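You operate a simulated robot arm through the tools that you are given. There is no shell and no other tool. Be economical: measure what you need, move in short steps, check, and stop when the job is done.

The job below is to be done with a simulated robot arm. You get a single attempt, and the scene is never put back.

JOB
Push the upper drawer next to the cupboard shut. Then put two of the red signs from the workbench on top of the white plastic lids. Keep to this order. Set down upright: red sign.

Only the result counts: the job must be done as asked and must still hold three seconds after the hand-in. Knocking over, shifting, dropping, spilling or breaking anything else fails it. A push-on lid holds only when it is set on centred and level and pressed home; a screw cap is set on level and turned clockwise until tight.

ROBOT AND FRAMES
A 7-joint arm with a two-finger gripper on a trunk, on a base that drives. Base frame: it is fixed to the floor where the robot stands at the start and does not move with it; the origin is under the middle of the robot, x ahead of it, y to its left, z up; the surface under the hand at the start is at about z = 0.85. Readings come in m, rad, newtons and seconds.
With the tool pointing down near the work surface it reaches from about 0.32 to 0.8 m from the robot's upright axis, wherever it stands. Its first joint turns from -2.897 to 2.897 rad. Places, roughly: plastic lids [3.25, 0, 0.75]; red sign [3.25, 0.25, 0.75]; upper drawer next to the cupboard [0.5, 0.2, 0.7]. Payload 2.45 kg.
Tool frame: the origin (TCP) lies between the finger pads and is the grasp point; the fingertips stand 0.027 m ahead of it; z points along the fingers, y is the line along which they close. Largest opening 0.08 m; the body of the gripper starts 0.054 m behind the TCP.
Orientation is that of the tool frame in the base frame, as a unit quaternion [x, y, z, w]. With the fingers straight down and closing along the base's y, the tool's x points along the base's -x, its y along +y and its z along -z.

CONTROLS
- The arm moves only by the tool move_arm. Its arguments are lists of equal length, an entry for each row: "claw": the finger opening in m, from 0 to 0.08; "translation": the shift along the base's x, y, z in m, a list of three; "delta_rot": the turn, a rotation vector about the base's x, y, z in rad, a list of three. In form: {"claw": [claw, ...], "translation": [[x, y, z], ...], "delta_rot": [[wx, wy, wz], ...]}. A call has 1 to 12 rows; each row is the pose to reach, as a shift and turn from the pose commanded when the call began. Rows are played at 5 a second. More than 0.05 m and 0.15 rad between two rows, or a gripper value outside its range, and nothing of the call is played. Where a pose cannot be reached the arm comes as near as it can. A force on the tool above 40 N (or 10 N above the force at the start of the call, whichever is more), or a blocked arm, ends the call early, and 0.2 s more pass. The fingers move at their own pace (about 0.153 m/s each) and stop on an object; they squeeze with about 41 N. The grip force told is the motor's: it shows also when the fingers shut on nothing. Time passes only in rows, and 0.2 s behind the last, so rows that repeat a pose let the fingers close. The reply holds the time, the measured pose of the TCP, the force on the tool along the base axes, the opening and the grip force, in the units named above and with some noise, with the torque about the TCP (base axes, N m) and any sound that the robot's microphone picked up, and new pictures: "views" is both (left out), scene, wrist or none.
- Cameras (640 x 400 px; columns grow to the right, rows downward): "scene" is now at [0.039, 0.1447, 1.5974]; the picture's right is [0.09, -1.00, 0.00], its down [-0.91, -0.08, -0.41] and it looks along [0.41, 0.04, -0.91] (base axes); focal length 257 px, centre (320, 200). "wrist" rides on the gripper at [0.063, 0.013, -0.079] in the tool frame; the picture's right is [-0.19, 0.98, 0.00], its down [-0.72, -0.14, -0.68] and it looks along [-0.67, -0.13, 0.73] (tool axes); focal length 226 px, centre (320, 200). There is no depth. A picture from a camera that has moved, and an enlarged one, comes with that camera's place and axes in the base frame and with its lens.
- lift_body(by): slides the trunk up (or, below 0, down) by that many m; the arm and the scene camera ride with it, the base frame stays. It gives what a move gives, with no picture.
- drive_base(legs): drives the robot by 1 to 6 legs, each [ahead, turn to the left] in m and rad, along the robot's own axes; the way and the turn of a leg run together, so that a leg with both is an arc; at most 1.5 m and 3.142 rad a leg. The arm and the cameras ride along, it lands a little off, and it stops where it bumps. It gives what a move gives, and a new picture of the scene camera.
- aim_head(pan, tilt): turns the head with the scene camera to pan (to the left, within 2.094 rad either way) and tilt (down, from -0.506 to 1.204), counted from straight ahead of the robot. It gives what a move gives, and a new picture of the scene camera.
- enlarge(camera, box): a new picture of the part [left, top, right, bottom] of that camera's present view, enlarged. The clock stands still meanwhile.
- close_job(): hands the job in; it is judged then, once.

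Work in short steps. Places have to be worked out from the pictures, the camera data and where the tool is seen: move nearer, look again, correct. Check each grasp and each placing, and mend what went wrong. You have 165 turns and 260 pictures in all, those below and enlarged ones among them. Open the gripper and draw the arm clear of the work before you hand the job in, unless the task says otherwise; then end with one line.

The tools are called as name(argument=value, ...) on one line, values as JSON. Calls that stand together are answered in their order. move_arm: Moves the arm, as the interface text tells. Its arguments: {"type":"object","properties":{"claw":{"type":"array"},"translation":{"type":"array"},"delta_rot":{"type":"array"},"views":{"type":"string","enum":["both","scene","wrist","none"]}},"required":["claw","translation","delta_rot"]} The other tools are called the same way: lift_body (by) slides the trunk up or down; drive_base (legs) drives the base; aim_head (pan, tilt) turns the head that bears the scene camera; enlarge (camera, box) takes an enlarged picture of a part of a camera's view; close_job () hands the job in.

At the start:

```text
t: 0.0
tool_pos: [0.4476, 0.275, 1.0194]
orientation: [0.0, 1.0, 0.0, 0.0]
wrist_force: [-0.5, -0.3, 0.2]
moment: [0.01, -0.02, -0.03]
opening: 0.0802
finger_force: 0.0
trunk travel left (down, up): [-0.25, 0.29]
robot x, y, heading: [0.0002, -0.0011, -0.0]
head pan, tilt: [0.093, 1.152]
```

scene: 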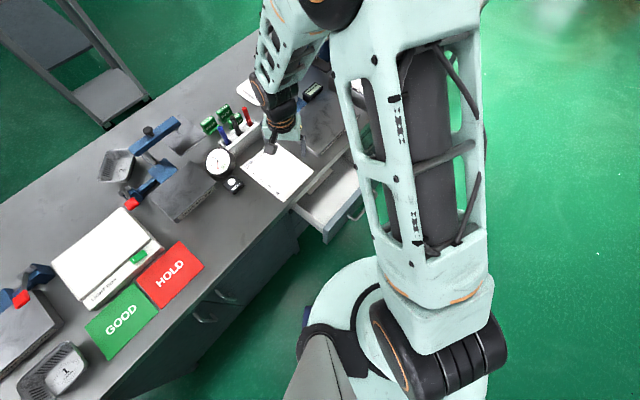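
wrist: 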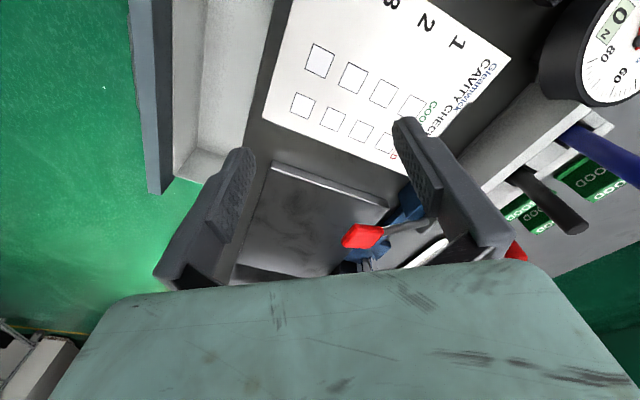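

The open drawer appears around pixel (330,210) in the scene view; I enlarge it to measure it.

enlarge(camera="scene", box=[200, 80, 400, 280])

aim_head(pan=0.4, tilt=1.0)

```text
2.00 times, centred on (300, 180) of scene
camera zoom: at [0.039, 0.1447, 1.5974], right [0.09, -1.0, 0.0], down [-0.91, -0.08, -0.41], along [0.41, 0.04, -0.91], focal length 514 px, centre (360, 240)
```

zoom: 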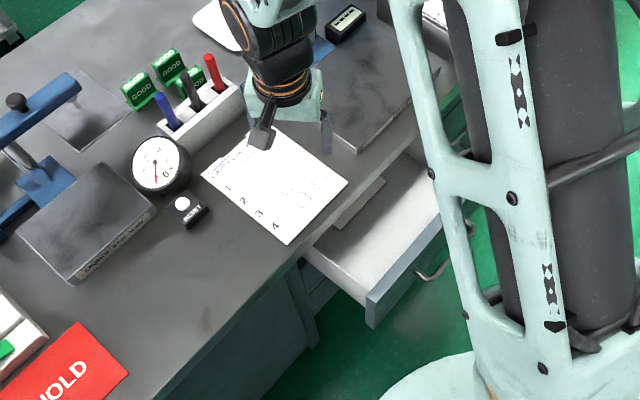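

```text
t: 0.8
tool_pos: [0.4466, 0.2749, 1.0209]
orientation: [0.0, 1.0, 0.0, 0.0]
wrist_force: [-0.8, -0.6, -0.4]
moment: [-0.02, 0.02, -0.03]
opening: 0.0801
finger_force: 0.0
trunk travel left (down, up): [-0.25, 0.29]
robot x, y, heading: [-0.0011, -0.0016, 0.005]
head pan, tilt: [0.4, 1.0]
camera scene: at [0.044, 0.1663, 1.6072], right [0.39, -0.92, 0.0], down [-0.78, -0.33, -0.54], along [0.5, 0.21, -0.84], focal length 257 px, centre (320, 200)
```

scene: 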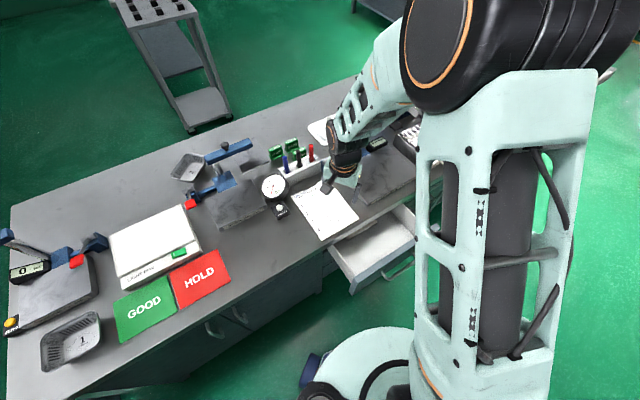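

The drawer front seems to run from about (0.31,0.16) to (0.60,-0.08), opened ~0.1 m, with push direction ≈(0.62,0.78). I swing the hand to the robot side of it, turned so the wrist camera faces the drawer.

move_arm(claw=[0.08, 0.06, 0.04, 0.02, 0.0, 0.0, 0.0, 0.0], translation=[[-0.008, -0.042, 0], [-0.016, -0.084, 0], [-0.025, -0.126, 0], [-0.033, -0.168, 0], [-0.041, -0.21, 0], [-0.05, -0.252, 0], [-0.058, -0.294, 0], [-0.066, -0.335, 0]], delta_rot=[[0, 0, 0.113], [0, 0, 0.225], [0, 0, 0.338], [0, 0, 0.45], [0, 0, 0.563], [0, 0, 0.675], [0, 0, 0.788], [0, 0, 0.9]])

```text
t: 2.6
tool_pos: [0.3795, -0.0635, 1.02]
orientation: [-0.436, 0.9, 0.0, 0.0]
wrist_force: [0.6, 0.8, -0.1]
moment: [0.0, 0.05, 0.03]
opening: 0.0001
finger_force: 29.6
trunk travel left (down, up): [-0.25, 0.29]
robot x, y, heading: [0.0027, 0.0033, -0.001]
head pan, tilt: [0.4, 1.0]
camera scene: at [0.0437, 0.1654, 1.6074], right [0.39, -0.92, 0.0], down [-0.78, -0.33, -0.54], along [0.5, 0.21, -0.84], focal length 257 px, centre (320, 200)
camera wrist: at [0.3321, -0.1061, 1.0994], right [-0.65, 0.76, 0.0], down [0.56, 0.48, 0.68], along [0.52, 0.44, -0.73], focal length 226 px, centre (320, 200)
```

scene: 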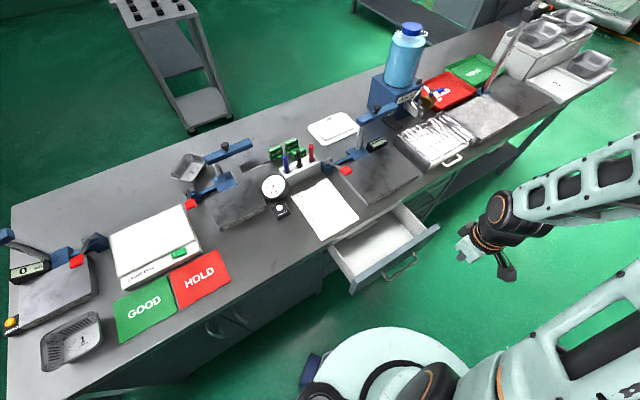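
wrist: 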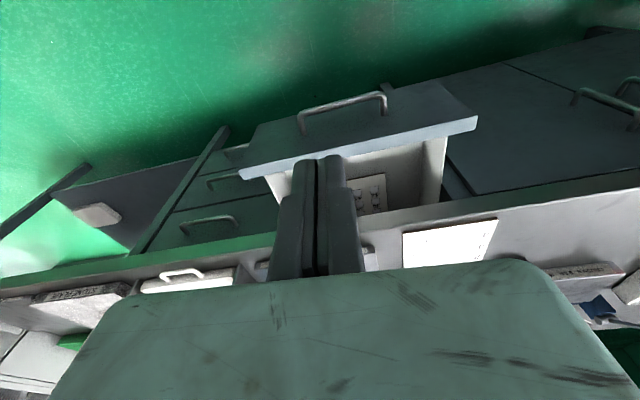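

Triangulating both views: drawer front from (0.288,0.156) to (0.579,-0.064), top z≈0.79, handle at about (0.416,0.014,0.71), push direction (0.60,0.80). I tilt the fingers forward 0.7 rad and come down just outside the front, above the handle.

move_arm(claw=[0, 0, 0, 0, 0, 0], translation=[[0, 0, -0.04], [0, 0.01, -0.08], [0.003, 0.02, -0.12], [0.006, 0.03, -0.16], [0.009, 0.04, -0.2], [0.012, 0.05, -0.238]], delta_rot=[[0.093, -0.07, 0], [0.186, -0.14, 0], [0.279, -0.211, 0], [0.372, -0.281, 0], [0.465, -0.351, 0], [0.559, -0.422, 0]])

```text
t: 4.0
tool_pos: [0.3946, -0.0124, 0.7797]
orientation: [-0.408, 0.845, 0.157, 0.307]
wrist_force: [0.1, -0.2, 0.4]
moment: [-0.06, 0.0, -0.01]
opening: 0.0
finger_force: 30.1
trunk travel left (down, up): [-0.25, 0.29]
robot x, y, heading: [-0.0008, 0.0002, -0.003]
head pan, tilt: [0.4, 1.0]
camera scene: at [0.044, 0.1657, 1.6073], right [0.39, -0.92, 0.0], down [-0.78, -0.33, -0.54], along [0.5, 0.21, -0.84], focal length 257 px, centre (320, 200)
camera wrist: at [0.3248, -0.0835, 0.8001], right [-0.68, 0.72, 0.14], down [0.19, -0.01, 0.98], along [0.71, 0.69, -0.13], focal length 226 px, centre (320, 200)
```

scene: 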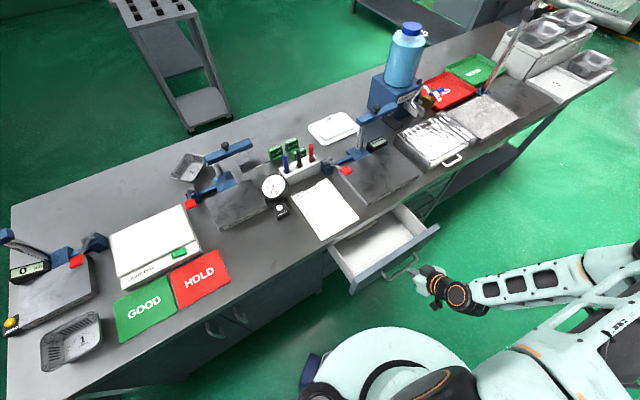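
wrist: 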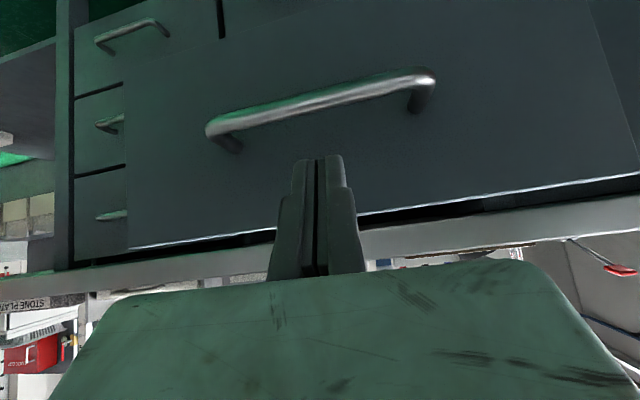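

The fingertips sit between handle and top edge, centred. I push along (0.60,0.80) gradually.

move_arm(claw=[0, 0, 0, 0, 0, 0, 0, 0], translation=[[0.012, 0.016, 0], [0.024, 0.032, 0], [0.033, 0.044, 0], [0.042, 0.056, 0], [0.051, 0.068, 0], [0.06, 0.08, 0], [0.069, 0.092, 0], [0.078, 0.104, 0]], delta_rot=[[0, 0, 0], [0, 0, 0], [0, 0, 0], [0, 0, 0], [0, 0, 0], [0, 0, 0], [0, 0, 0], [0, 0, 0]])

```text
t: 5.8
tool_pos: [0.4708, 0.0938, 0.7831]
orientation: [-0.409, 0.846, 0.156, 0.306]
wrist_force: [-0.6, -0.3, -0.3]
moment: [0.03, -0.03, 0.0]
opening: 0.0
finger_force: 30.0
trunk travel left (down, up): [-0.25, 0.29]
robot x, y, heading: [-0.0024, 0.0003, 0.001]
head pan, tilt: [0.4, 1.0]
camera scene: at [0.044, 0.1663, 1.6072], right [0.39, -0.92, 0.0], down [-0.78, -0.33, -0.54], along [0.5, 0.21, -0.84], focal length 257 px, centre (320, 200)
camera wrist: at [0.4006, 0.0209, 0.8025], right [-0.68, 0.72, 0.14], down [0.19, -0.01, 0.98], along [0.71, 0.69, -0.13], focal length 226 px, centre (320, 200)
```

scene: 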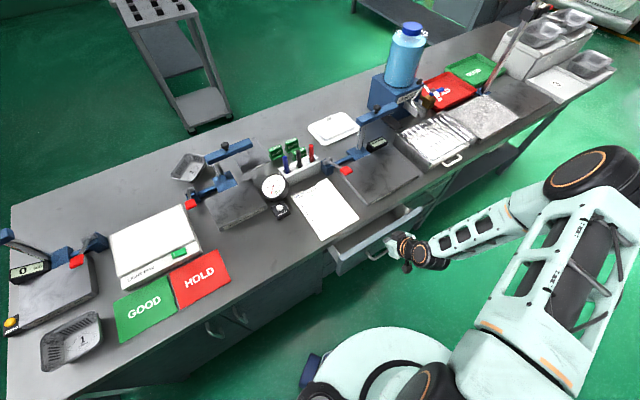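
wrist: 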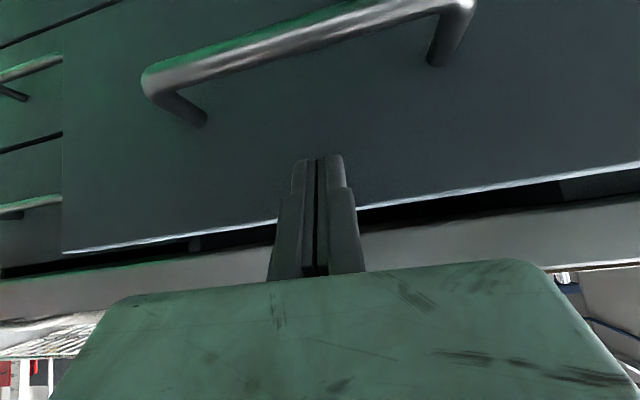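

The drawer slides easily, with a little way left. I keep pushing in finer steps.

move_arm(claw=[0, 0, 0, 0, 0, 0], translation=[[0.006, 0.008, -0.002], [0.012, 0.016, -0.003], [0.018, 0.024, -0.003], [0.024, 0.032, -0.003], [0.03, 0.04, -0.003], [0.036, 0.048, -0.003]], delta_rot=[[0, 0, 0], [0, 0, 0], [0, 0, 0], [0, 0, 0], [0, 0, 0], [0, 0, 0]])

```text
t: 7.2
tool_pos: [0.5065, 0.1426, 0.7796]
orientation: [-0.409, 0.845, 0.156, 0.306]
wrist_force: [0.3, 0.4, -1.1]
moment: [0.0, -0.01, 0.01]
opening: 0.0
finger_force: 29.9
trunk travel left (down, up): [-0.25, 0.29]
robot x, y, heading: [-0.001, 0.0028, 0.001]
head pan, tilt: [0.4, 1.0]
camera scene: at [0.0441, 0.1663, 1.6072], right [0.39, -0.92, 0.0], down [-0.78, -0.33, -0.54], along [0.5, 0.21, -0.84], focal length 257 px, centre (320, 200)
camera wrist: at [0.4367, 0.0708, 0.7991], right [-0.68, 0.72, 0.14], down [0.19, -0.01, 0.98], along [0.71, 0.69, -0.13], focal length 226 px, centre (320, 200)
```

scene: 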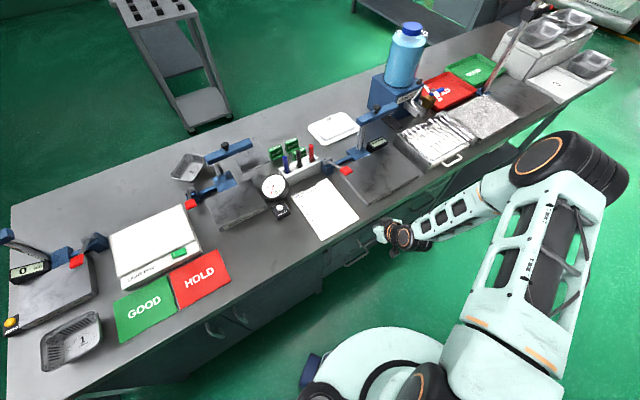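
wrist: 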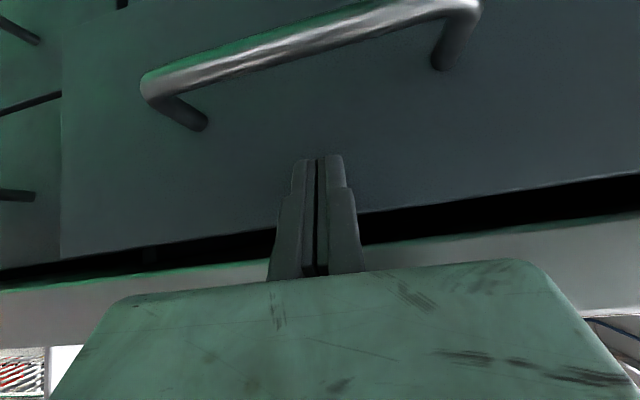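

Nearly shut, but no stop force yet. I continue in small steps until it stops.

move_arm(claw=[0, 0, 0, 0, 0, 0], translation=[[0.003, 0.004, -0.001], [0.006, 0.008, -0.001], [0.009, 0.012, -0.001], [0.012, 0.016, -0.001], [0.015, 0.02, -0.001], [0.018, 0.024, -0.001]], delta_rot=[[0, 0, 0], [0, 0, 0], [0, 0, 0], [0, 0, 0], [0, 0, 0], [0, 0, 0]])

```text
t: 8.6
tool_pos: [0.522, 0.1647, 0.7792]
orientation: [-0.408, 0.847, 0.156, 0.304]
wrist_force: [-15.6, -16.2, 9.2]
moment: [1.13, -0.97, 0.34]
opening: 0.0
finger_force: 29.9
trunk travel left (down, up): [-0.25, 0.29]
robot x, y, heading: [-0.0005, 0.0022, 0.004]
head pan, tilt: [0.4, 1.0]
camera scene: at [0.0419, 0.1644, 1.6076], right [0.39, -0.92, 0.0], down [-0.77, -0.33, -0.54], along [0.5, 0.21, -0.84], focal length 257 px, centre (320, 200)
camera wrist: at [0.4533, 0.0918, 0.7985], right [-0.68, 0.72, 0.14], down [0.19, -0.01, 0.98], along [0.71, 0.69, -0.13], focal length 226 px, centre (320, 200)
```

scene: 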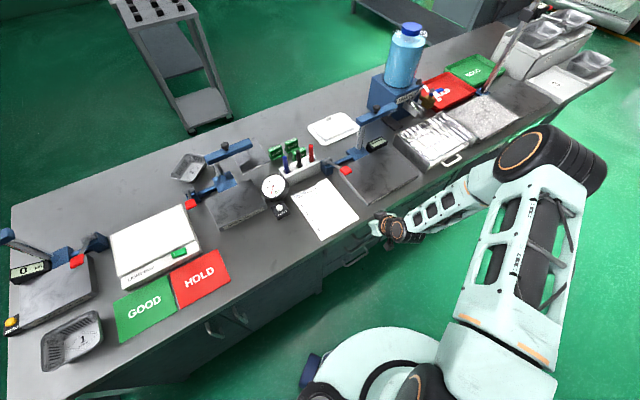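
wrist: 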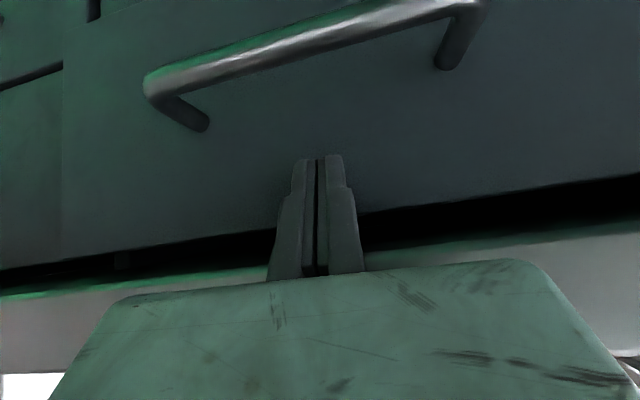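

The ~24 N comes with a torque that places the contact behind the TCP, so the gripper body may be on the bench edge. I back off and look at whether the drawer is fully shut.

move_arm(claw=[0, 0, 0, 0, 0], translation=[[-0.024, -0.032, 0], [-0.048, -0.064, 0], [-0.072, -0.096, 0.0], [-0.096, -0.128, 0.0], [-0.12, -0.16, 0.0]], delta_rot=[[0, 0, 0], [0, 0, 0], [0, 0, 0], [0, 0, 0], [0, 0, 0]])

enlarge(camera="scene", box=[260, 170, 460, 310])

```text
t: 9.8
tool_pos: [0.4069, 0.0051, 0.7791]
orientation: [-0.409, 0.845, 0.157, 0.306]
wrist_force: [-0.8, -0.7, -0.9]
moment: [0.02, -0.04, -0.02]
opening: 0.0
finger_force: 30.4
trunk travel left (down, up): [-0.25, 0.29]
robot x, y, heading: [0.0003, 0.0027, 0.001]
head pan, tilt: [0.4, 1.0]
camera scene: at [0.0438, 0.1658, 1.6073], right [0.39, -0.92, 0.0], down [-0.78, -0.33, -0.54], along [0.5, 0.21, -0.84], focal length 257 px, centre (320, 200)
camera wrist: at [0.3371, -0.0664, 0.7979], right [-0.68, 0.72, 0.14], down [0.19, -0.01, 0.98], along [0.71, 0.69, -0.13], focal length 226 px, centre (320, 200)
```

scene: 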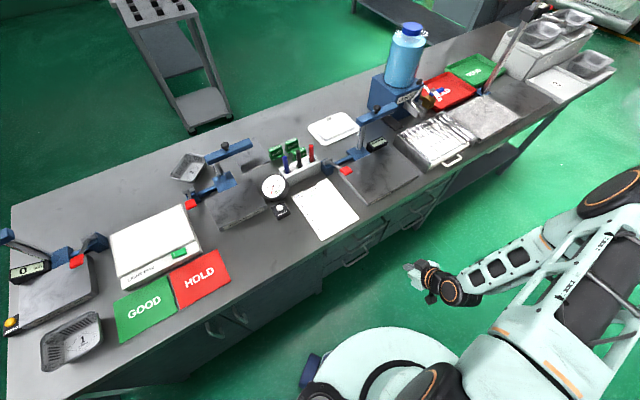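
wrist: 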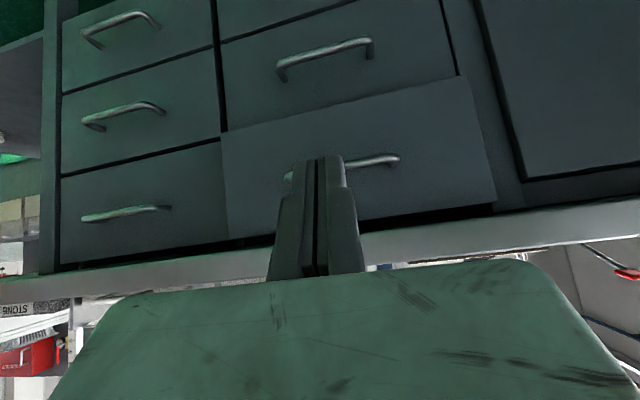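

```text
2.86 times, centred on (360, 240) of scene
camera zoom: at [0.0438, 0.1658, 1.6073], right [0.39, -0.92, 0.0], down [-0.78, -0.33, -0.54], along [0.5, 0.21, -0.84], focal length 734 px, centre (206, 86)
```

zoom: 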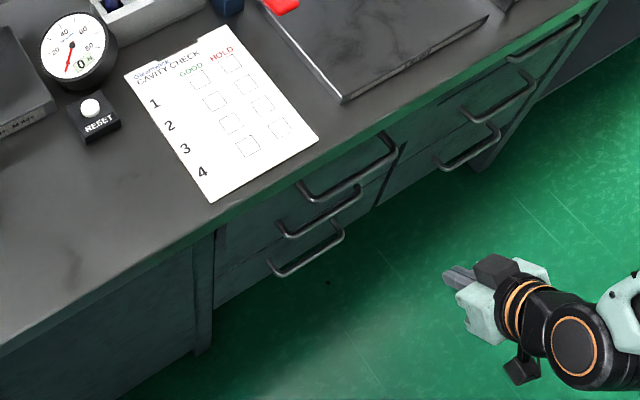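

The drawer is still ~2 cm proud of its neighbours; the body hit the bench edge. I tilt the fingers flatter (to ~1.2 rad) so that the tips lead, while moving in again.

move_arm(claw=[0, 0, 0, 0, 0], translation=[[0.014, 0.019, -0.003], [0.028, 0.038, -0.006], [0.043, 0.057, -0.009], [0.057, 0.076, -0.012], [0.072, 0.096, -0.014]], delta_rot=[[0.08, -0.06, 0], [0.16, -0.12, 0], [0.24, -0.18, 0], [0.32, -0.24, 0], [0.399, -0.3, 0]])

```text
t: 11.0
tool_pos: [0.4778, 0.1024, 0.7647]
orientation: [-0.358, 0.743, 0.258, 0.503]
wrist_force: [0.1, 0.2, 0.1]
moment: [-0.01, -0.02, 0.03]
opening: 0.0
finger_force: 29.5
trunk travel left (down, up): [-0.25, 0.29]
robot x, y, heading: [0.0013, -0.0026, -0.002]
head pan, tilt: [0.4, 1.0]
camera scene: at [0.044, 0.166, 1.6072], right [0.39, -0.92, 0.0], down [-0.78, -0.33, -0.54], along [0.5, 0.21, -0.84], focal length 257 px, centre (320, 200)
camera wrist: at [0.4085, 0.0323, 0.7341], right [-0.73, 0.65, 0.2], down [-0.1, -0.4, 0.91], along [0.67, 0.65, 0.36], focal length 226 px, centre (320, 200)
```

scene: 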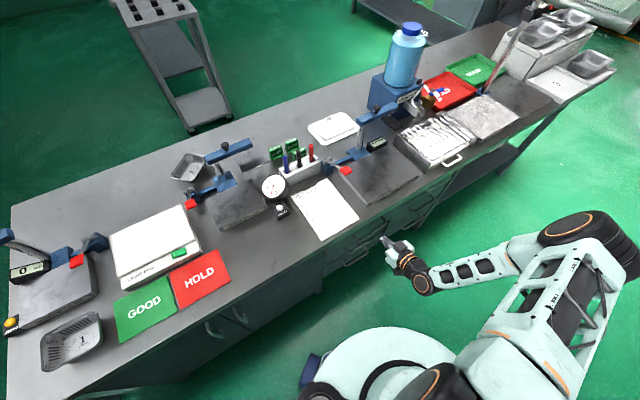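
wrist: 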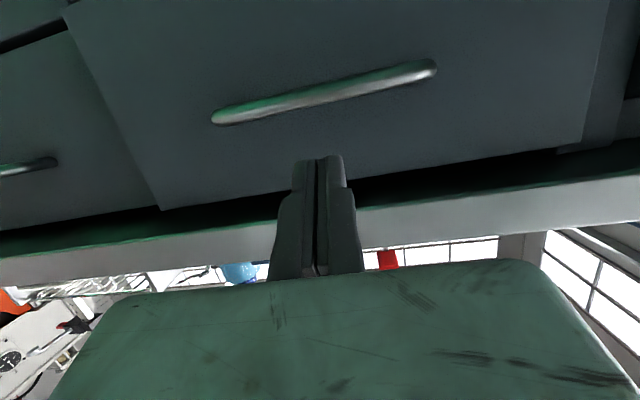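

Tips will now lead. Push on: about 7 cm to contact and then until it stops.

move_arm(claw=[0, 0, 0, 0, 0, 0, 0, 0, 0, 0, 0], translation=[[0.015, 0.02, 0], [0.03, 0.04, 0], [0.039, 0.052, 0], [0.042, 0.056, 0], [0.045, 0.06, 0], [0.048, 0.064, 0], [0.051, 0.068, 0], [0.054, 0.072, 0], [0.057, 0.076, 0], [0.06, 0.08, 0], [0.063, 0.084, 0]], delta_rot=[[0, 0, 0], [0, 0, 0], [0, 0, 0], [0, 0, 0], [0, 0, 0], [0, 0, 0], [0, 0, 0], [0, 0, 0], [0, 0, 0], [0, 0, 0], [0, 0, 0]])

```text
t: 13.4
tool_pos: [0.5388, 0.1837, 0.7639]
orientation: [-0.359, 0.744, 0.258, 0.502]
wrist_force: [-14.1, -18.8, 6.6]
moment: [0.1, -0.09, 0.1]
opening: 0.0
finger_force: 30.4
trunk travel left (down, up): [-0.25, 0.29]
robot x, y, heading: [0.0004, 0.0037, -0.004]
head pan, tilt: [0.4, 1.0]
camera scene: at [0.0424, 0.1644, 1.6076], right [0.39, -0.92, 0.0], down [-0.78, -0.33, -0.54], along [0.5, 0.21, -0.84], focal length 257 px, centre (320, 200)
camera wrist: at [0.4698, 0.1136, 0.7339], right [-0.73, 0.65, 0.2], down [-0.1, -0.4, 0.91], along [0.68, 0.65, 0.35], focal length 226 px, centre (320, 200)
```

scene: 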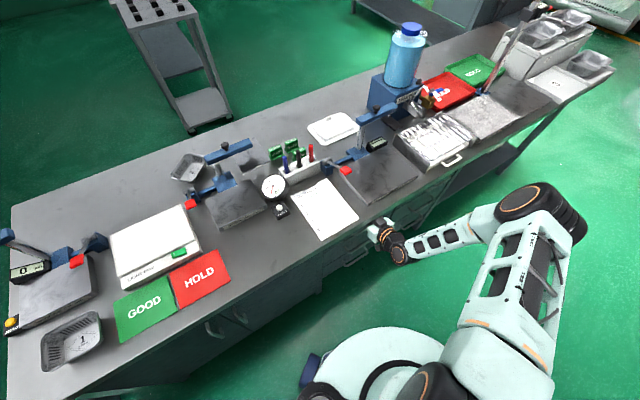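
wrist: 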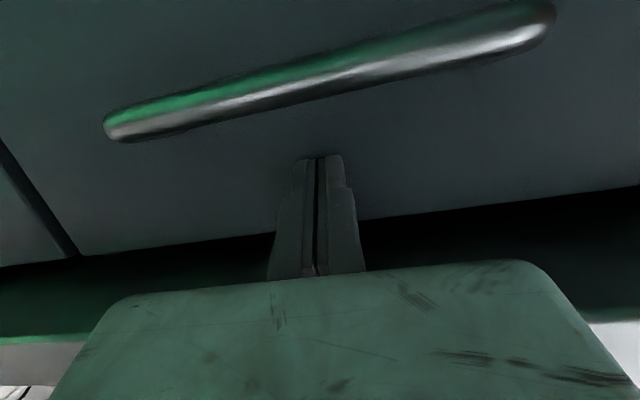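

Torque is now near zero, so the tips bear on the front, which looks flush. I press a touch more to confirm the stop.

move_arm(claw=[0, 0, 0], translation=[[0.002, 0.0025, 0], [0.004, 0.005, 0], [0.005, 0.0065, 0]], delta_rot=[[0, 0, 0], [0, 0, 0], [0, 0, 0]], views="none")

move_arm(claw=[0, 0, 0, 0, 0], translation=[[-0.024, -0.032, 0], [-0.048, -0.064, 0], [-0.072, -0.096, 0.0], [-0.096, -0.128, 0.0], [-0.12, -0.16, 0.0]], delta_rot=[[-0.08, 0.06, 0], [-0.16, 0.12, 0], [-0.24, 0.18, 0], [-0.32, 0.24, 0], [-0.399, 0.3, 0]])

```text
t: 13.8
tool_pos: [0.5383, 0.1838, 0.7617]
orientation: [-0.359, 0.746, 0.256, 0.5]
wrist_force: [-7.7, -10.6, 1.4]
moment: [0.02, -0.12, 0.05]
opening: 0.0
finger_force: 30.5
trunk travel left (down, up): [-0.25, 0.29]
robot x, y, heading: [-0.0015, 0.0011, 0.0]
head pan, tilt: [0.4, 1.0]
stopped in row 1: the force on the tool passed its limit at 44 N (the readings are from after the stop); the commanded pose is now the measured one
```

```text
t: 15.0
tool_pos: [0.4183, 0.0241, 0.7617]
orientation: [-0.409, 0.847, 0.155, 0.303]
wrist_force: [-0.2, -0.7, -0.2]
moment: [0.01, 0.01, 0.0]
opening: 0.0001
finger_force: 30.1
trunk travel left (down, up): [-0.25, 0.29]
robot x, y, heading: [-0.0013, 0.0005, 0.003]
head pan, tilt: [0.4, 1.0]
camera scene: at [0.0439, 0.166, 1.6072], right [0.39, -0.92, 0.0], down [-0.78, -0.33, -0.54], along [0.5, 0.21, -0.84], focal length 257 px, centre (320, 200)
camera wrist: at [0.3479, -0.0472, 0.7818], right [-0.68, 0.72, 0.14], down [0.19, -0.01, 0.98], along [0.71, 0.69, -0.14], focal length 226 px, centre (320, 200)
```

scene: 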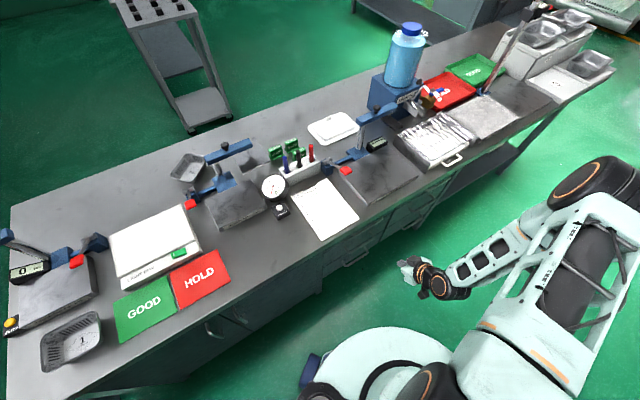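
wrist: 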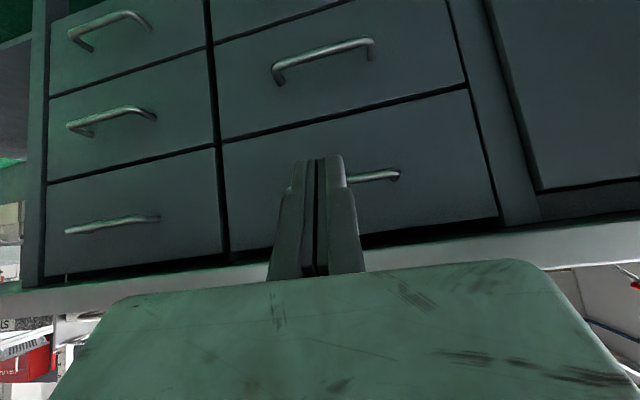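

The drawer is now flush with its neighbours. I raise and right the hand, then look around to the right for the route to the workbench near (3.25,0).

move_arm(claw=[0, 0, 0, 0, 0, 0, 0], translation=[[-0.01, -0.02, 0.04], [-0.02, -0.04, 0.08], [-0.025, -0.06, 0.12], [-0.03, -0.08, 0.16], [-0.03, -0.1, 0.2], [-0.03, -0.11, 0.24], [-0.03, -0.12, 0.28]], delta_rot=[[-0.08, 0.06, 0], [-0.16, 0.12, 0], [-0.24, 0.181, 0], [-0.32, 0.241, 0], [-0.4, 0.301, 0], [-0.48, 0.362, 0], [-0.559, 0.422, 0]], views="none")

aim_head(pan=-0.3, tilt=0.4)

aim_head(pan=-1.2, tilt=0.5)

```text
t: 16.6
tool_pos: [0.3883, -0.0936, 1.0423]
orientation: [-0.435, 0.9, -0.002, -0.002]
wrist_force: [0.2, -0.3, -0.4]
moment: [-0.01, -0.02, -0.03]
opening: 0.0
finger_force: 29.5
trunk travel left (down, up): [-0.25, 0.29]
robot x, y, heading: [-0.0014, -0.0036, -0.002]
head pan, tilt: [0.4, 1.0]
```

```text
t: 17.7
tool_pos: [0.3884, -0.0954, 1.0402]
orientation: [-0.435, 0.9, -0.001, -0.001]
wrist_force: [-0.3, -0.3, 0.4]
moment: [0.0, 0.05, 0.01]
opening: 0.0
finger_force: 29.7
trunk travel left (down, up): [-0.25, 0.29]
robot x, y, heading: [0.0006, -0.0016, 0.003]
head pan, tilt: [-0.3, 0.4]
camera scene: at [0.0683, 0.1116, 1.6574], right [-0.3, -0.96, 0.0], down [-0.37, 0.12, -0.92], along [0.88, -0.27, -0.39], focal length 257 px, centre (320, 200)
```

scene: 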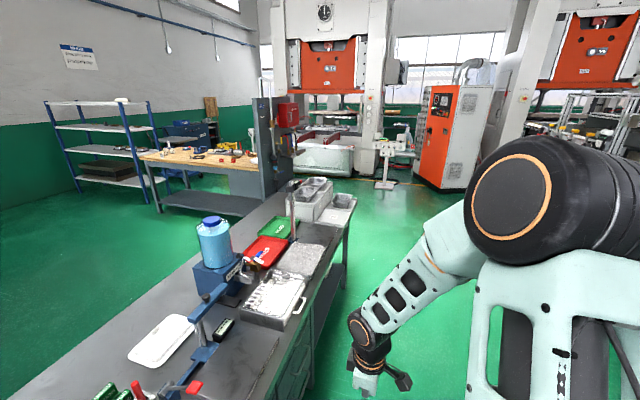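

```text
t: 18.9
tool_pos: [0.3884, -0.0948, 1.0417]
orientation: [-0.435, 0.901, -0.002, -0.001]
wrist_force: [-0.3, 0.6, 0.2]
moment: [0.03, -0.03, 0.01]
opening: 0.0
finger_force: 29.9
trunk travel left (down, up): [-0.25, 0.29]
robot x, y, heading: [-0.0032, 0.0007, 0.002]
head pan, tilt: [-1.201, 0.499]
camera scene: at [0.0127, 0.0541, 1.6483], right [-0.93, -0.36, 0.0], down [-0.17, 0.45, -0.88], along [0.32, -0.82, -0.48], focal length 257 px, centre (320, 200)
```

scene: 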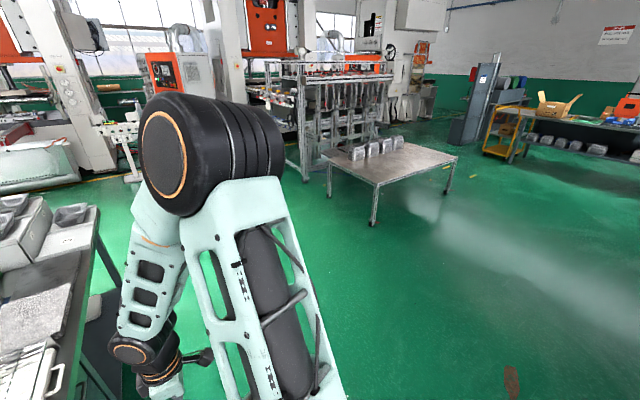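

The workbench (wooden top) lies beyond this bench. I check the left route around this bench's left end.

aim_head(pan=0.6, tilt=0.4)

aim_head(pan=1.6, tilt=0.6)

aim_head(pan=-0.35, tilt=0.3)

enlarge(camera="scene", box=[100, 60, 360, 220])

```text
t: 20.7
tool_pos: [0.3894, -0.0959, 1.0413]
orientation: [-0.435, 0.901, -0.002, -0.001]
wrist_force: [-0.4, -0.4, -0.9]
moment: [-0.01, -0.01, -0.01]
opening: 0.0002
finger_force: 30.1
trunk travel left (down, up): [-0.25, 0.29]
robot x, y, heading: [0.0013, -0.0021, -0.0]
head pan, tilt: [0.6, 0.4]
camera scene: at [0.0563, 0.1912, 1.6575], right [0.56, -0.83, 0.0], down [-0.32, -0.22, -0.92], along [0.76, 0.52, -0.39], focal length 257 px, centre (320, 200)
```

scene: 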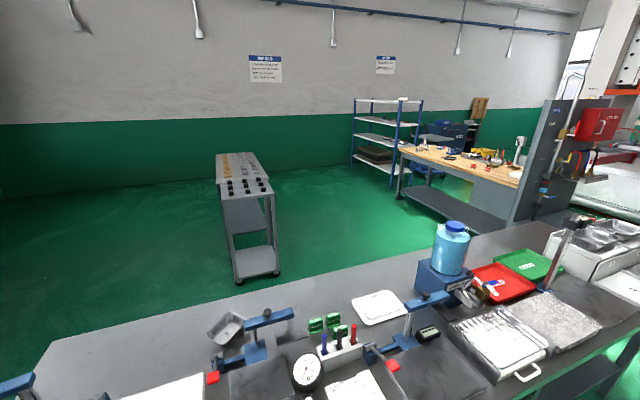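

```text
t: 21.9
tool_pos: [0.3891, -0.0949, 1.0419]
orientation: [-0.435, 0.9, -0.001, -0.001]
wrist_force: [-0.1, 0.2, -0.1]
moment: [-0.01, -0.01, -0.01]
opening: 0.0
finger_force: 29.3
trunk travel left (down, up): [-0.25, 0.29]
robot x, y, heading: [0.0017, 0.002, -0.002]
head pan, tilt: [1.6, 0.6]
camera scene: at [-0.0226, 0.2273, 1.6393], right [1.0, 0.03, 0.0], down [0.02, -0.56, -0.83], along [-0.02, 0.82, -0.56], focal length 257 px, centre (320, 200)
```

scene: 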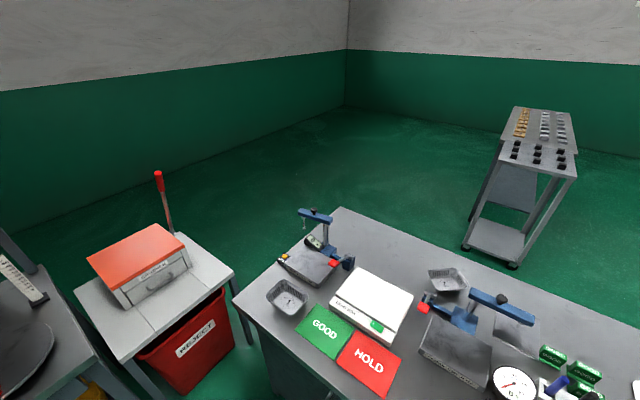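

```text
t: 23.8
tool_pos: [0.388, -0.095, 1.0413]
orientation: [-0.435, 0.901, -0.001, -0.001]
wrist_force: [-0.7, -1.2, -0.4]
moment: [0.0, 0.02, -0.01]
opening: 0.0
finger_force: 29.8
trunk travel left (down, up): [-0.25, 0.29]
robot x, y, heading: [0.0028, 0.0027, -0.0]
head pan, tilt: [-0.351, 0.3]
camera scene: at [0.0675, 0.1068, 1.6667], right [-0.34, -0.94, 0.0], down [-0.28, 0.1, -0.96], along [0.9, -0.33, -0.3], focal length 257 px, centre (320, 200)
```

scene: 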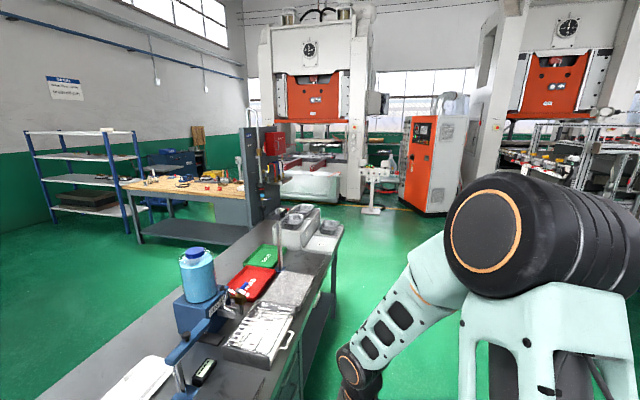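

```text
2.46 times, centred on (230, 140) of scene
camera zoom: at [0.0675, 0.1068, 1.6667], right [-0.34, -0.94, 0.0], down [-0.28, 0.1, -0.96], along [0.9, -0.33, -0.3], focal length 633 px, centre (542, 348)
```

zoom: 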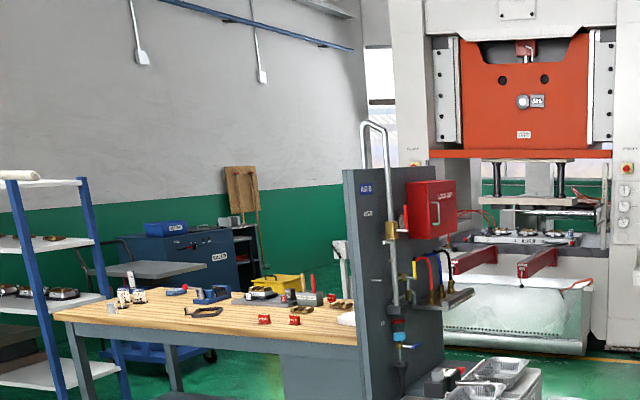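

The left is blocked by side tables; the way round the right end looks open. I turn right and drive along the bench's front, then re-look.

drive_base(legs=[[0, -0.76], [1.3, 0]])

aim_head(pan=0.7, tilt=0.45)

```text
t: 32.4
tool_pos: [1.1787, -1.2144, 1.0414]
orientation: [-0.081, 0.997, 0.0, -0.003]
wrist_force: [-0.4, 0.7, 0.5]
moment: [0.01, -0.01, 0.02]
opening: 0.0001
finger_force: 29.8
trunk travel left (down, up): [-0.25, 0.29]
robot x, y, heading: [0.9534, -0.8807, -0.731]
head pan, tilt: [-0.351, 0.3]
camera scene: at [1.0759, -0.8502, 1.6667], right [-0.88, -0.47, 0.0], down [-0.14, 0.26, -0.96], along [0.44, -0.85, -0.3], focal length 257 px, centre (320, 200)
```

scene: 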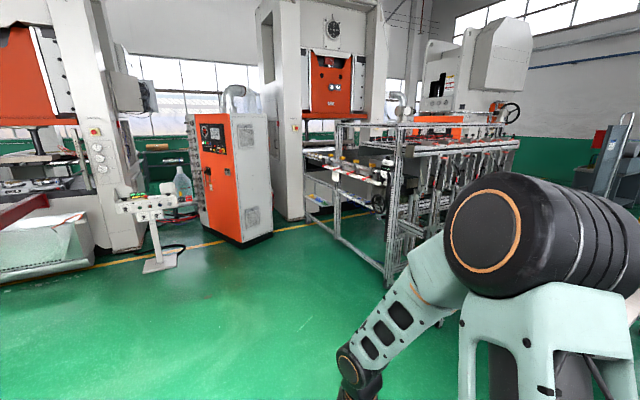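

```text
t: 33.7
tool_pos: [1.1781, -1.2132, 1.0406]
orientation: [-0.081, 0.997, -0.001, -0.002]
wrist_force: [0.5, -0.1, 0.8]
moment: [0.01, -0.01, 0.01]
opening: 0.0
finger_force: 29.4
trunk travel left (down, up): [-0.25, 0.29]
robot x, y, heading: [0.9529, -0.8852, -0.732]
head pan, tilt: [0.7, 0.45]
camera scene: at [1.1241, -0.7708, 1.6528], right [-0.04, -1.0, 0.0], down [-0.43, 0.02, -0.9], along [0.9, -0.03, -0.44], focal length 257 px, centre (320, 200)
```

scene: 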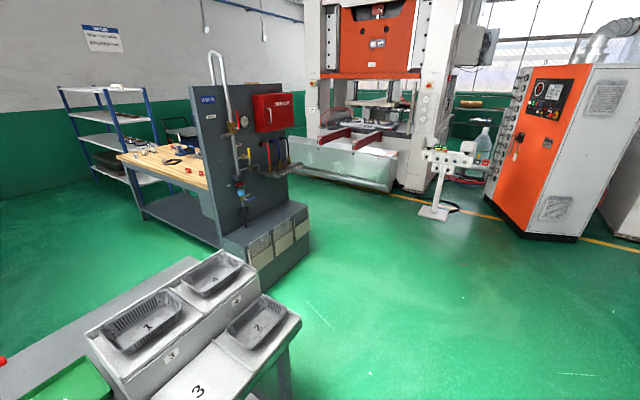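

The passage between this bench's end and the panelled workbench is only ~0.55 m, but the far side of the workbench is open. I zoom on the workbench to triangulate signs and lids before choosing the side.

enlarge(camera="scene", box=[100, 120, 300, 245])

```text
3.20 times, centred on (200, 182) of scene
camera zoom: at [1.1241, -0.7708, 1.6528], right [-0.04, -1.0, 0.0], down [-0.43, 0.02, -0.9], along [0.9, -0.03, -0.44], focal length 822 px, centre (704, 256)
```

zoom: 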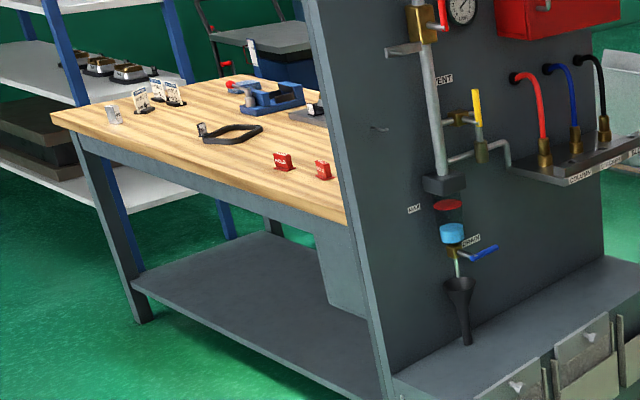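

Signs triangulate to about (3.40,0.35) and (3.31,0.21), z≈0.87, close to the workbench's front edge, so I must reach its front through the gap. I check my own footprint by looking down.

aim_head(pan=1.2, tilt=1.2)

aim_head(pan=-0.4, tilt=1.2)

```text
t: 34.8
tool_pos: [1.1776, -1.2141, 1.0412]
orientation: [-0.082, 0.997, -0.001, -0.002]
wrist_force: [0.3, 0.9, 0.0]
moment: [-0.02, -0.01, 0.01]
opening: 0.0
finger_force: 29.7
trunk travel left (down, up): [-0.25, 0.29]
robot x, y, heading: [0.9504, -0.8804, -0.741]
head pan, tilt: [1.201, 1.201]
camera scene: at [1.0822, -0.7423, 1.5947], right [0.45, -0.89, 0.0], down [-0.83, -0.42, -0.36], along [0.32, 0.16, -0.93], focal length 257 px, centre (320, 200)
```

scene: 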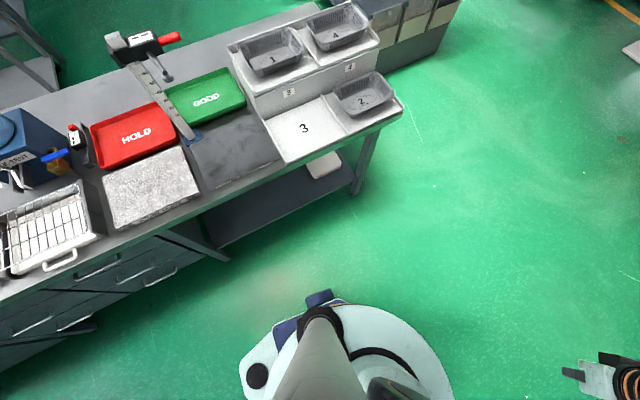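

```text
t: 36.5
tool_pos: [1.1776, -1.2137, 1.0409]
orientation: [-0.082, 0.997, -0.001, -0.003]
wrist_force: [-0.5, 0.0, 0.3]
moment: [0.02, -0.02, -0.01]
opening: 0.0
finger_force: 29.6
trunk travel left (down, up): [-0.25, 0.29]
robot x, y, heading: [0.9537, -0.8827, -0.735]
head pan, tilt: [-0.4, 1.201]
camera scene: at [1.0558, -0.8181, 1.5946], right [-0.91, -0.42, 0.0], down [-0.39, 0.84, -0.36], along [0.15, -0.33, -0.93], focal length 257 px, centre (320, 200)
```

scene: 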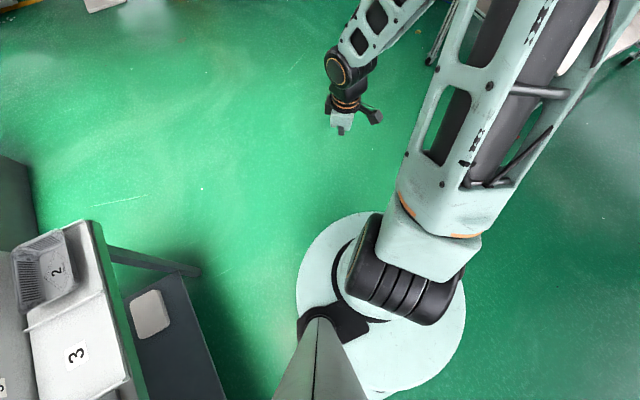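

The disc is the shoulder mount near z≈0.95 (radius ~0.2), with the base below around 0.25 half-width, so the gap may be passable. I drive to a spot in front of the gap and measure it.

drive_base(legs=[[0, 0.375], [1.3, 0], [0, 1.69]])

aim_head(pan=0.0, tilt=0.85)

```text
t: 48.4
tool_pos: [2.3552, -0.9879, 1.0415]
orientation: [0.896, -0.445, 0.003, 0.001]
wrist_force: [-1.0, -0.1, 0.3]
moment: [-0.01, -0.01, 0.01]
opening: 0.0
finger_force: 29.5
trunk travel left (down, up): [-0.25, 0.29]
robot x, y, heading: [2.1645, -1.3397, 1.313]
head pan, tilt: [-0.4, 1.201]
camera scene: at [2.0605, -1.28, 1.5946], right [0.8, -0.61, 0.0], down [-0.56, -0.74, -0.36], along [0.22, 0.29, -0.93], focal length 257 px, centre (320, 200)
```

scene: 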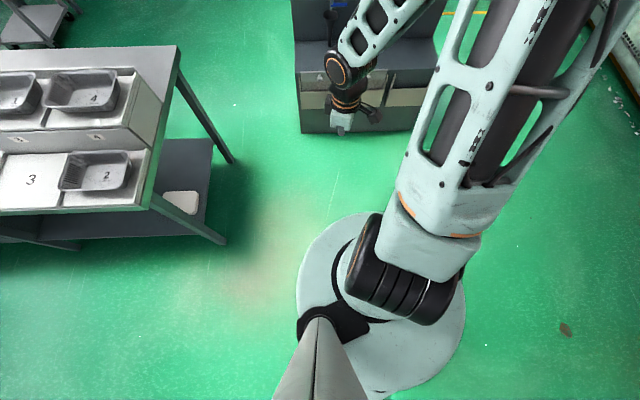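

```text
t: 49.2
tool_pos: [2.3562, -0.9855, 1.0419]
orientation: [0.896, -0.445, 0.003, 0.0]
wrist_force: [1.1, 0.2, 0.2]
moment: [-0.04, -0.02, -0.03]
opening: 0.0001
finger_force: 30.0
trunk travel left (down, up): [-0.25, 0.29]
robot x, y, heading: [2.1658, -1.3404, 1.322]
head pan, tilt: [0.0, 0.85]
camera scene: at [2.0461, -1.2488, 1.6183], right [0.97, -0.25, 0.0], down [-0.19, -0.73, -0.66], along [0.16, 0.64, -0.75], focal length 257 px, centre (320, 200)
```

scene: 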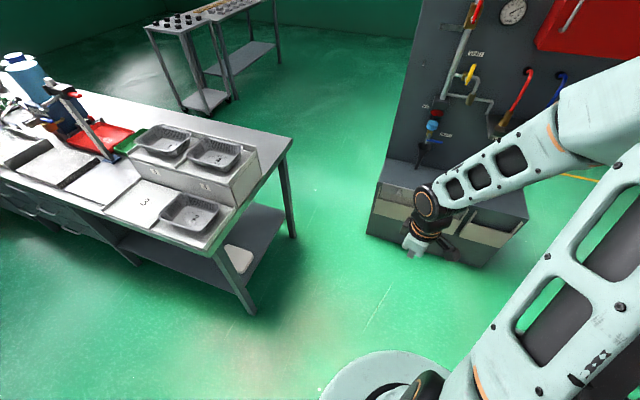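

Gap between this bench's leg and the panel's box measures ~0.55 m. I turn the wrist camera back toward my own base to measure its width.

move_arm(claw=[0, 0, 0, 0, 0, 0, 0, 0, 0, 0, 0, 0], translation=[[0.01, 0.015, 0], [0.02, 0.03, 0], [0.03, 0.045, 0], [0.04, 0.06, 0], [0.05, 0.075, 0], [0.05, 0.08, 0], [0.05, 0.08, 0], [0.05, 0.08, 0], [0.05, 0.08, 0], [0.05, 0.08, 0], [0.05, 0.08, 0], [0.05, 0.08, 0]], delta_rot=[[0, 0, 0.145], [0, 0, 0.29], [0, 0, 0.435], [0, 0, 0.58], [0, 0, 0.725], [0, 0, 0.87], [0, 0, 1.015], [0, 0, 1.16], [0, 0, 1.305], [0, 0, 1.45], [0, 0, 1.595], [0, 0, 1.74]], views="wrist")

```text
t: 51.9
tool_pos: [2.4058, -0.9057, 1.042]
orientation: [0.917, 0.398, 0.002, -0.002]
wrist_force: [-0.1, 0.0, 1.8]
moment: [-0.03, 0.01, 0.02]
opening: 0.0
finger_force: 29.6
trunk travel left (down, up): [-0.25, 0.29]
robot x, y, heading: [2.1666, -1.3392, 1.318]
head pan, tilt: [0.0, 0.85]
camera wrist: at [2.4594, -0.8696, 1.1205], right [0.59, -0.81, 0.0], down [-0.59, -0.43, 0.68], along [-0.55, -0.4, -0.73], focal length 226 px, centre (320, 200)
```

wrist: 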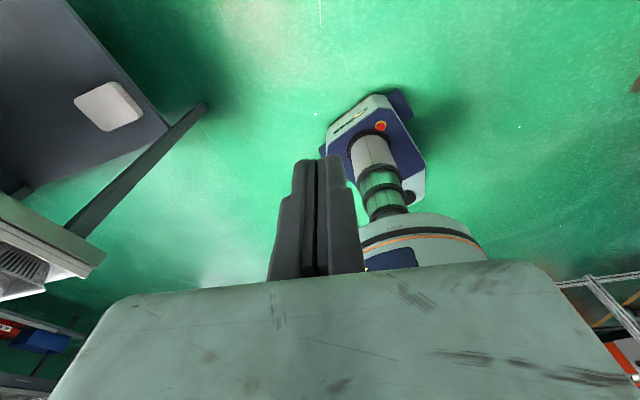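

The base is about 0.45 m wide, so it passes a 0.55 m gap, but the elbow sticks out right toward the tall panel. I swing the hand to front-left and higher, so the elbow comes to the front.

move_arm(claw=[0, 0, 0, 0, 0, 0, 0, 0, 0, 0, 0, 0], translation=[[-0.032, 0.0, 0.02], [-0.064, 0.0, 0.04], [-0.097, 0.0, 0.06], [-0.13, 0.0, 0.08], [-0.16, 0.0, 0.1], [-0.193, 0, 0.12], [-0.225, 0, 0.14], [-0.26, 0, 0.16], [-0.29, -0.01, 0.18], [-0.32, -0.02, 0.2], [-0.355, -0.03, 0.21], [-0.387, -0.04, 0.21]], delta_rot=[[0, 0, -0.08], [0, 0, -0.16], [0, 0, -0.24], [0, 0, -0.32], [0, 0, -0.4], [0, 0, -0.48], [0, 0, -0.56], [0, 0, -0.64], [0, 0, -0.72], [0, 0, -0.8], [0, 0, -0.88], [0, 0, -0.94]], views="none")

aim_head(pan=-0.5, tilt=0.9)

```text
t: 54.3
tool_pos: [2.057, -0.9335, 1.2033]
orientation: [0.996, -0.036, -0.022, 0.074]
wrist_force: [-0.5, 0.0, 0.1]
moment: [-0.01, 0.02, -0.02]
opening: 0.0001
finger_force: 29.8
trunk travel left (down, up): [-0.25, 0.29]
robot x, y, heading: [2.1685, -1.3416, 1.316]
head pan, tilt: [0.0, 0.85]
stopped in row 12: the arm was blocked; the commanded pose is now the measured one
```

```text
t: 55.2
tool_pos: [2.0572, -0.9349, 1.2021]
orientation: [0.996, -0.035, -0.021, 0.074]
wrist_force: [0.2, 0.7, -1.0]
moment: [0.02, -0.01, 0.02]
opening: 0.0
finger_force: 29.6
trunk travel left (down, up): [-0.25, 0.29]
robot x, y, heading: [2.1672, -1.3392, 1.315]
head pan, tilt: [-0.499, 0.901]
camera scene: at [2.0361, -1.2461, 1.6195], right [0.99, -0.12, 0.0], down [-0.09, -0.74, -0.67], along [0.08, 0.67, -0.74], focal length 257 px, centre (320, 200)
```

scene: 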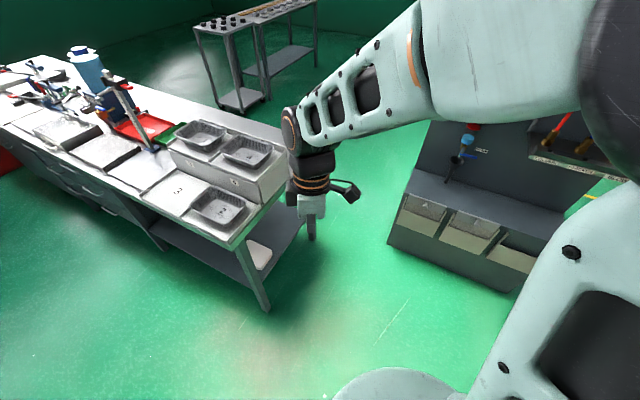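

The base fits; the arm now folds across the front (it seems to have been blocked near the head). I ease the hand forward a little, then line up with the gap's centre line (through ≈(2.38,-0.23), heading ≈1.45).

move_arm(claw=[0, 0, 0], translation=[[0.0, 0.02, -0.01], [0.0, 0.04, -0.02], [0.0, 0.06, -0.03]], delta_rot=[[0, 0, 0], [0, 0, 0], [0, 0, 0]], views="none")

drive_base(legs=[[0, -0.115], [0.3, 0], [0, 0.25]])

aim_head(pan=0.0, tilt=1.0)

```text
t: 56.0
tool_pos: [2.0554, -0.8756, 1.1724]
orientation: [0.996, -0.035, -0.02, 0.074]
wrist_force: [-0.3, 0.5, -0.2]
moment: [-0.03, 0.02, 0.01]
opening: 0.0
finger_force: 29.3
trunk travel left (down, up): [-0.25, 0.29]
robot x, y, heading: [2.1683, -1.3367, 1.317]
head pan, tilt: [-0.499, 0.901]
```

```text
t: 59.5
tool_pos: [2.1056, -0.609, 1.1735]
orientation: [0.997, 0.031, -0.016, 0.075]
wrist_force: [1.3, -0.4, 0.3]
moment: [0.02, 0.02, 0.0]
opening: 0.0001
finger_force: 29.5
trunk travel left (down, up): [-0.25, 0.29]
robot x, y, heading: [2.2766, -1.054, 1.459]
head pan, tilt: [-0.499, 0.901]
camera scene: at [2.1791, -0.9962, 1.6145], right [0.82, -0.58, 0.0], down [-0.45, -0.64, -0.62], along [0.36, 0.51, -0.78], focal length 257 px, centre (320, 200)
```

scene: 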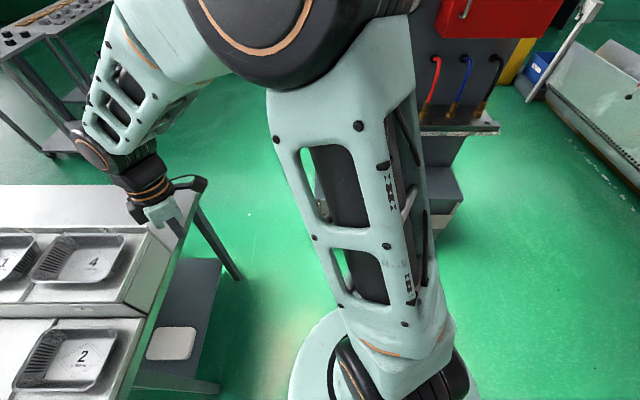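

```text
t: 60.5
tool_pos: [2.105, -0.6087, 1.1727]
orientation: [0.997, 0.031, -0.016, 0.074]
wrist_force: [0.2, 0.6, 0.3]
moment: [0.01, 0.01, 0.0]
opening: 0.0
finger_force: 29.8
trunk travel left (down, up): [-0.25, 0.29]
robot x, y, heading: [2.2814, -1.0549, 1.458]
head pan, tilt: [0.0, 1.0]
camera scene: at [2.1437, -0.9886, 1.6072], right [0.99, -0.12, 0.0], down [-0.1, -0.84, -0.54], along [0.06, 0.54, -0.84], focal length 257 px, centre (320, 200)
```

scene: 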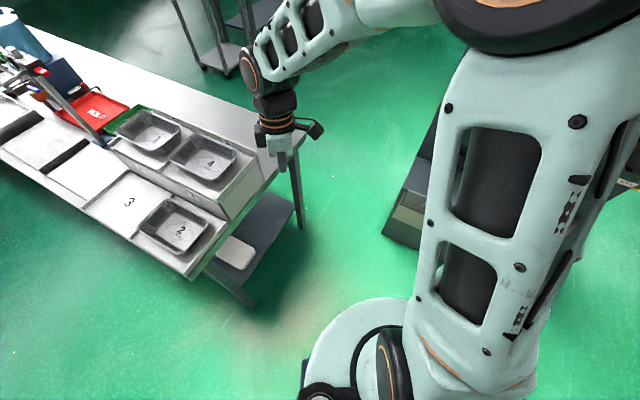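

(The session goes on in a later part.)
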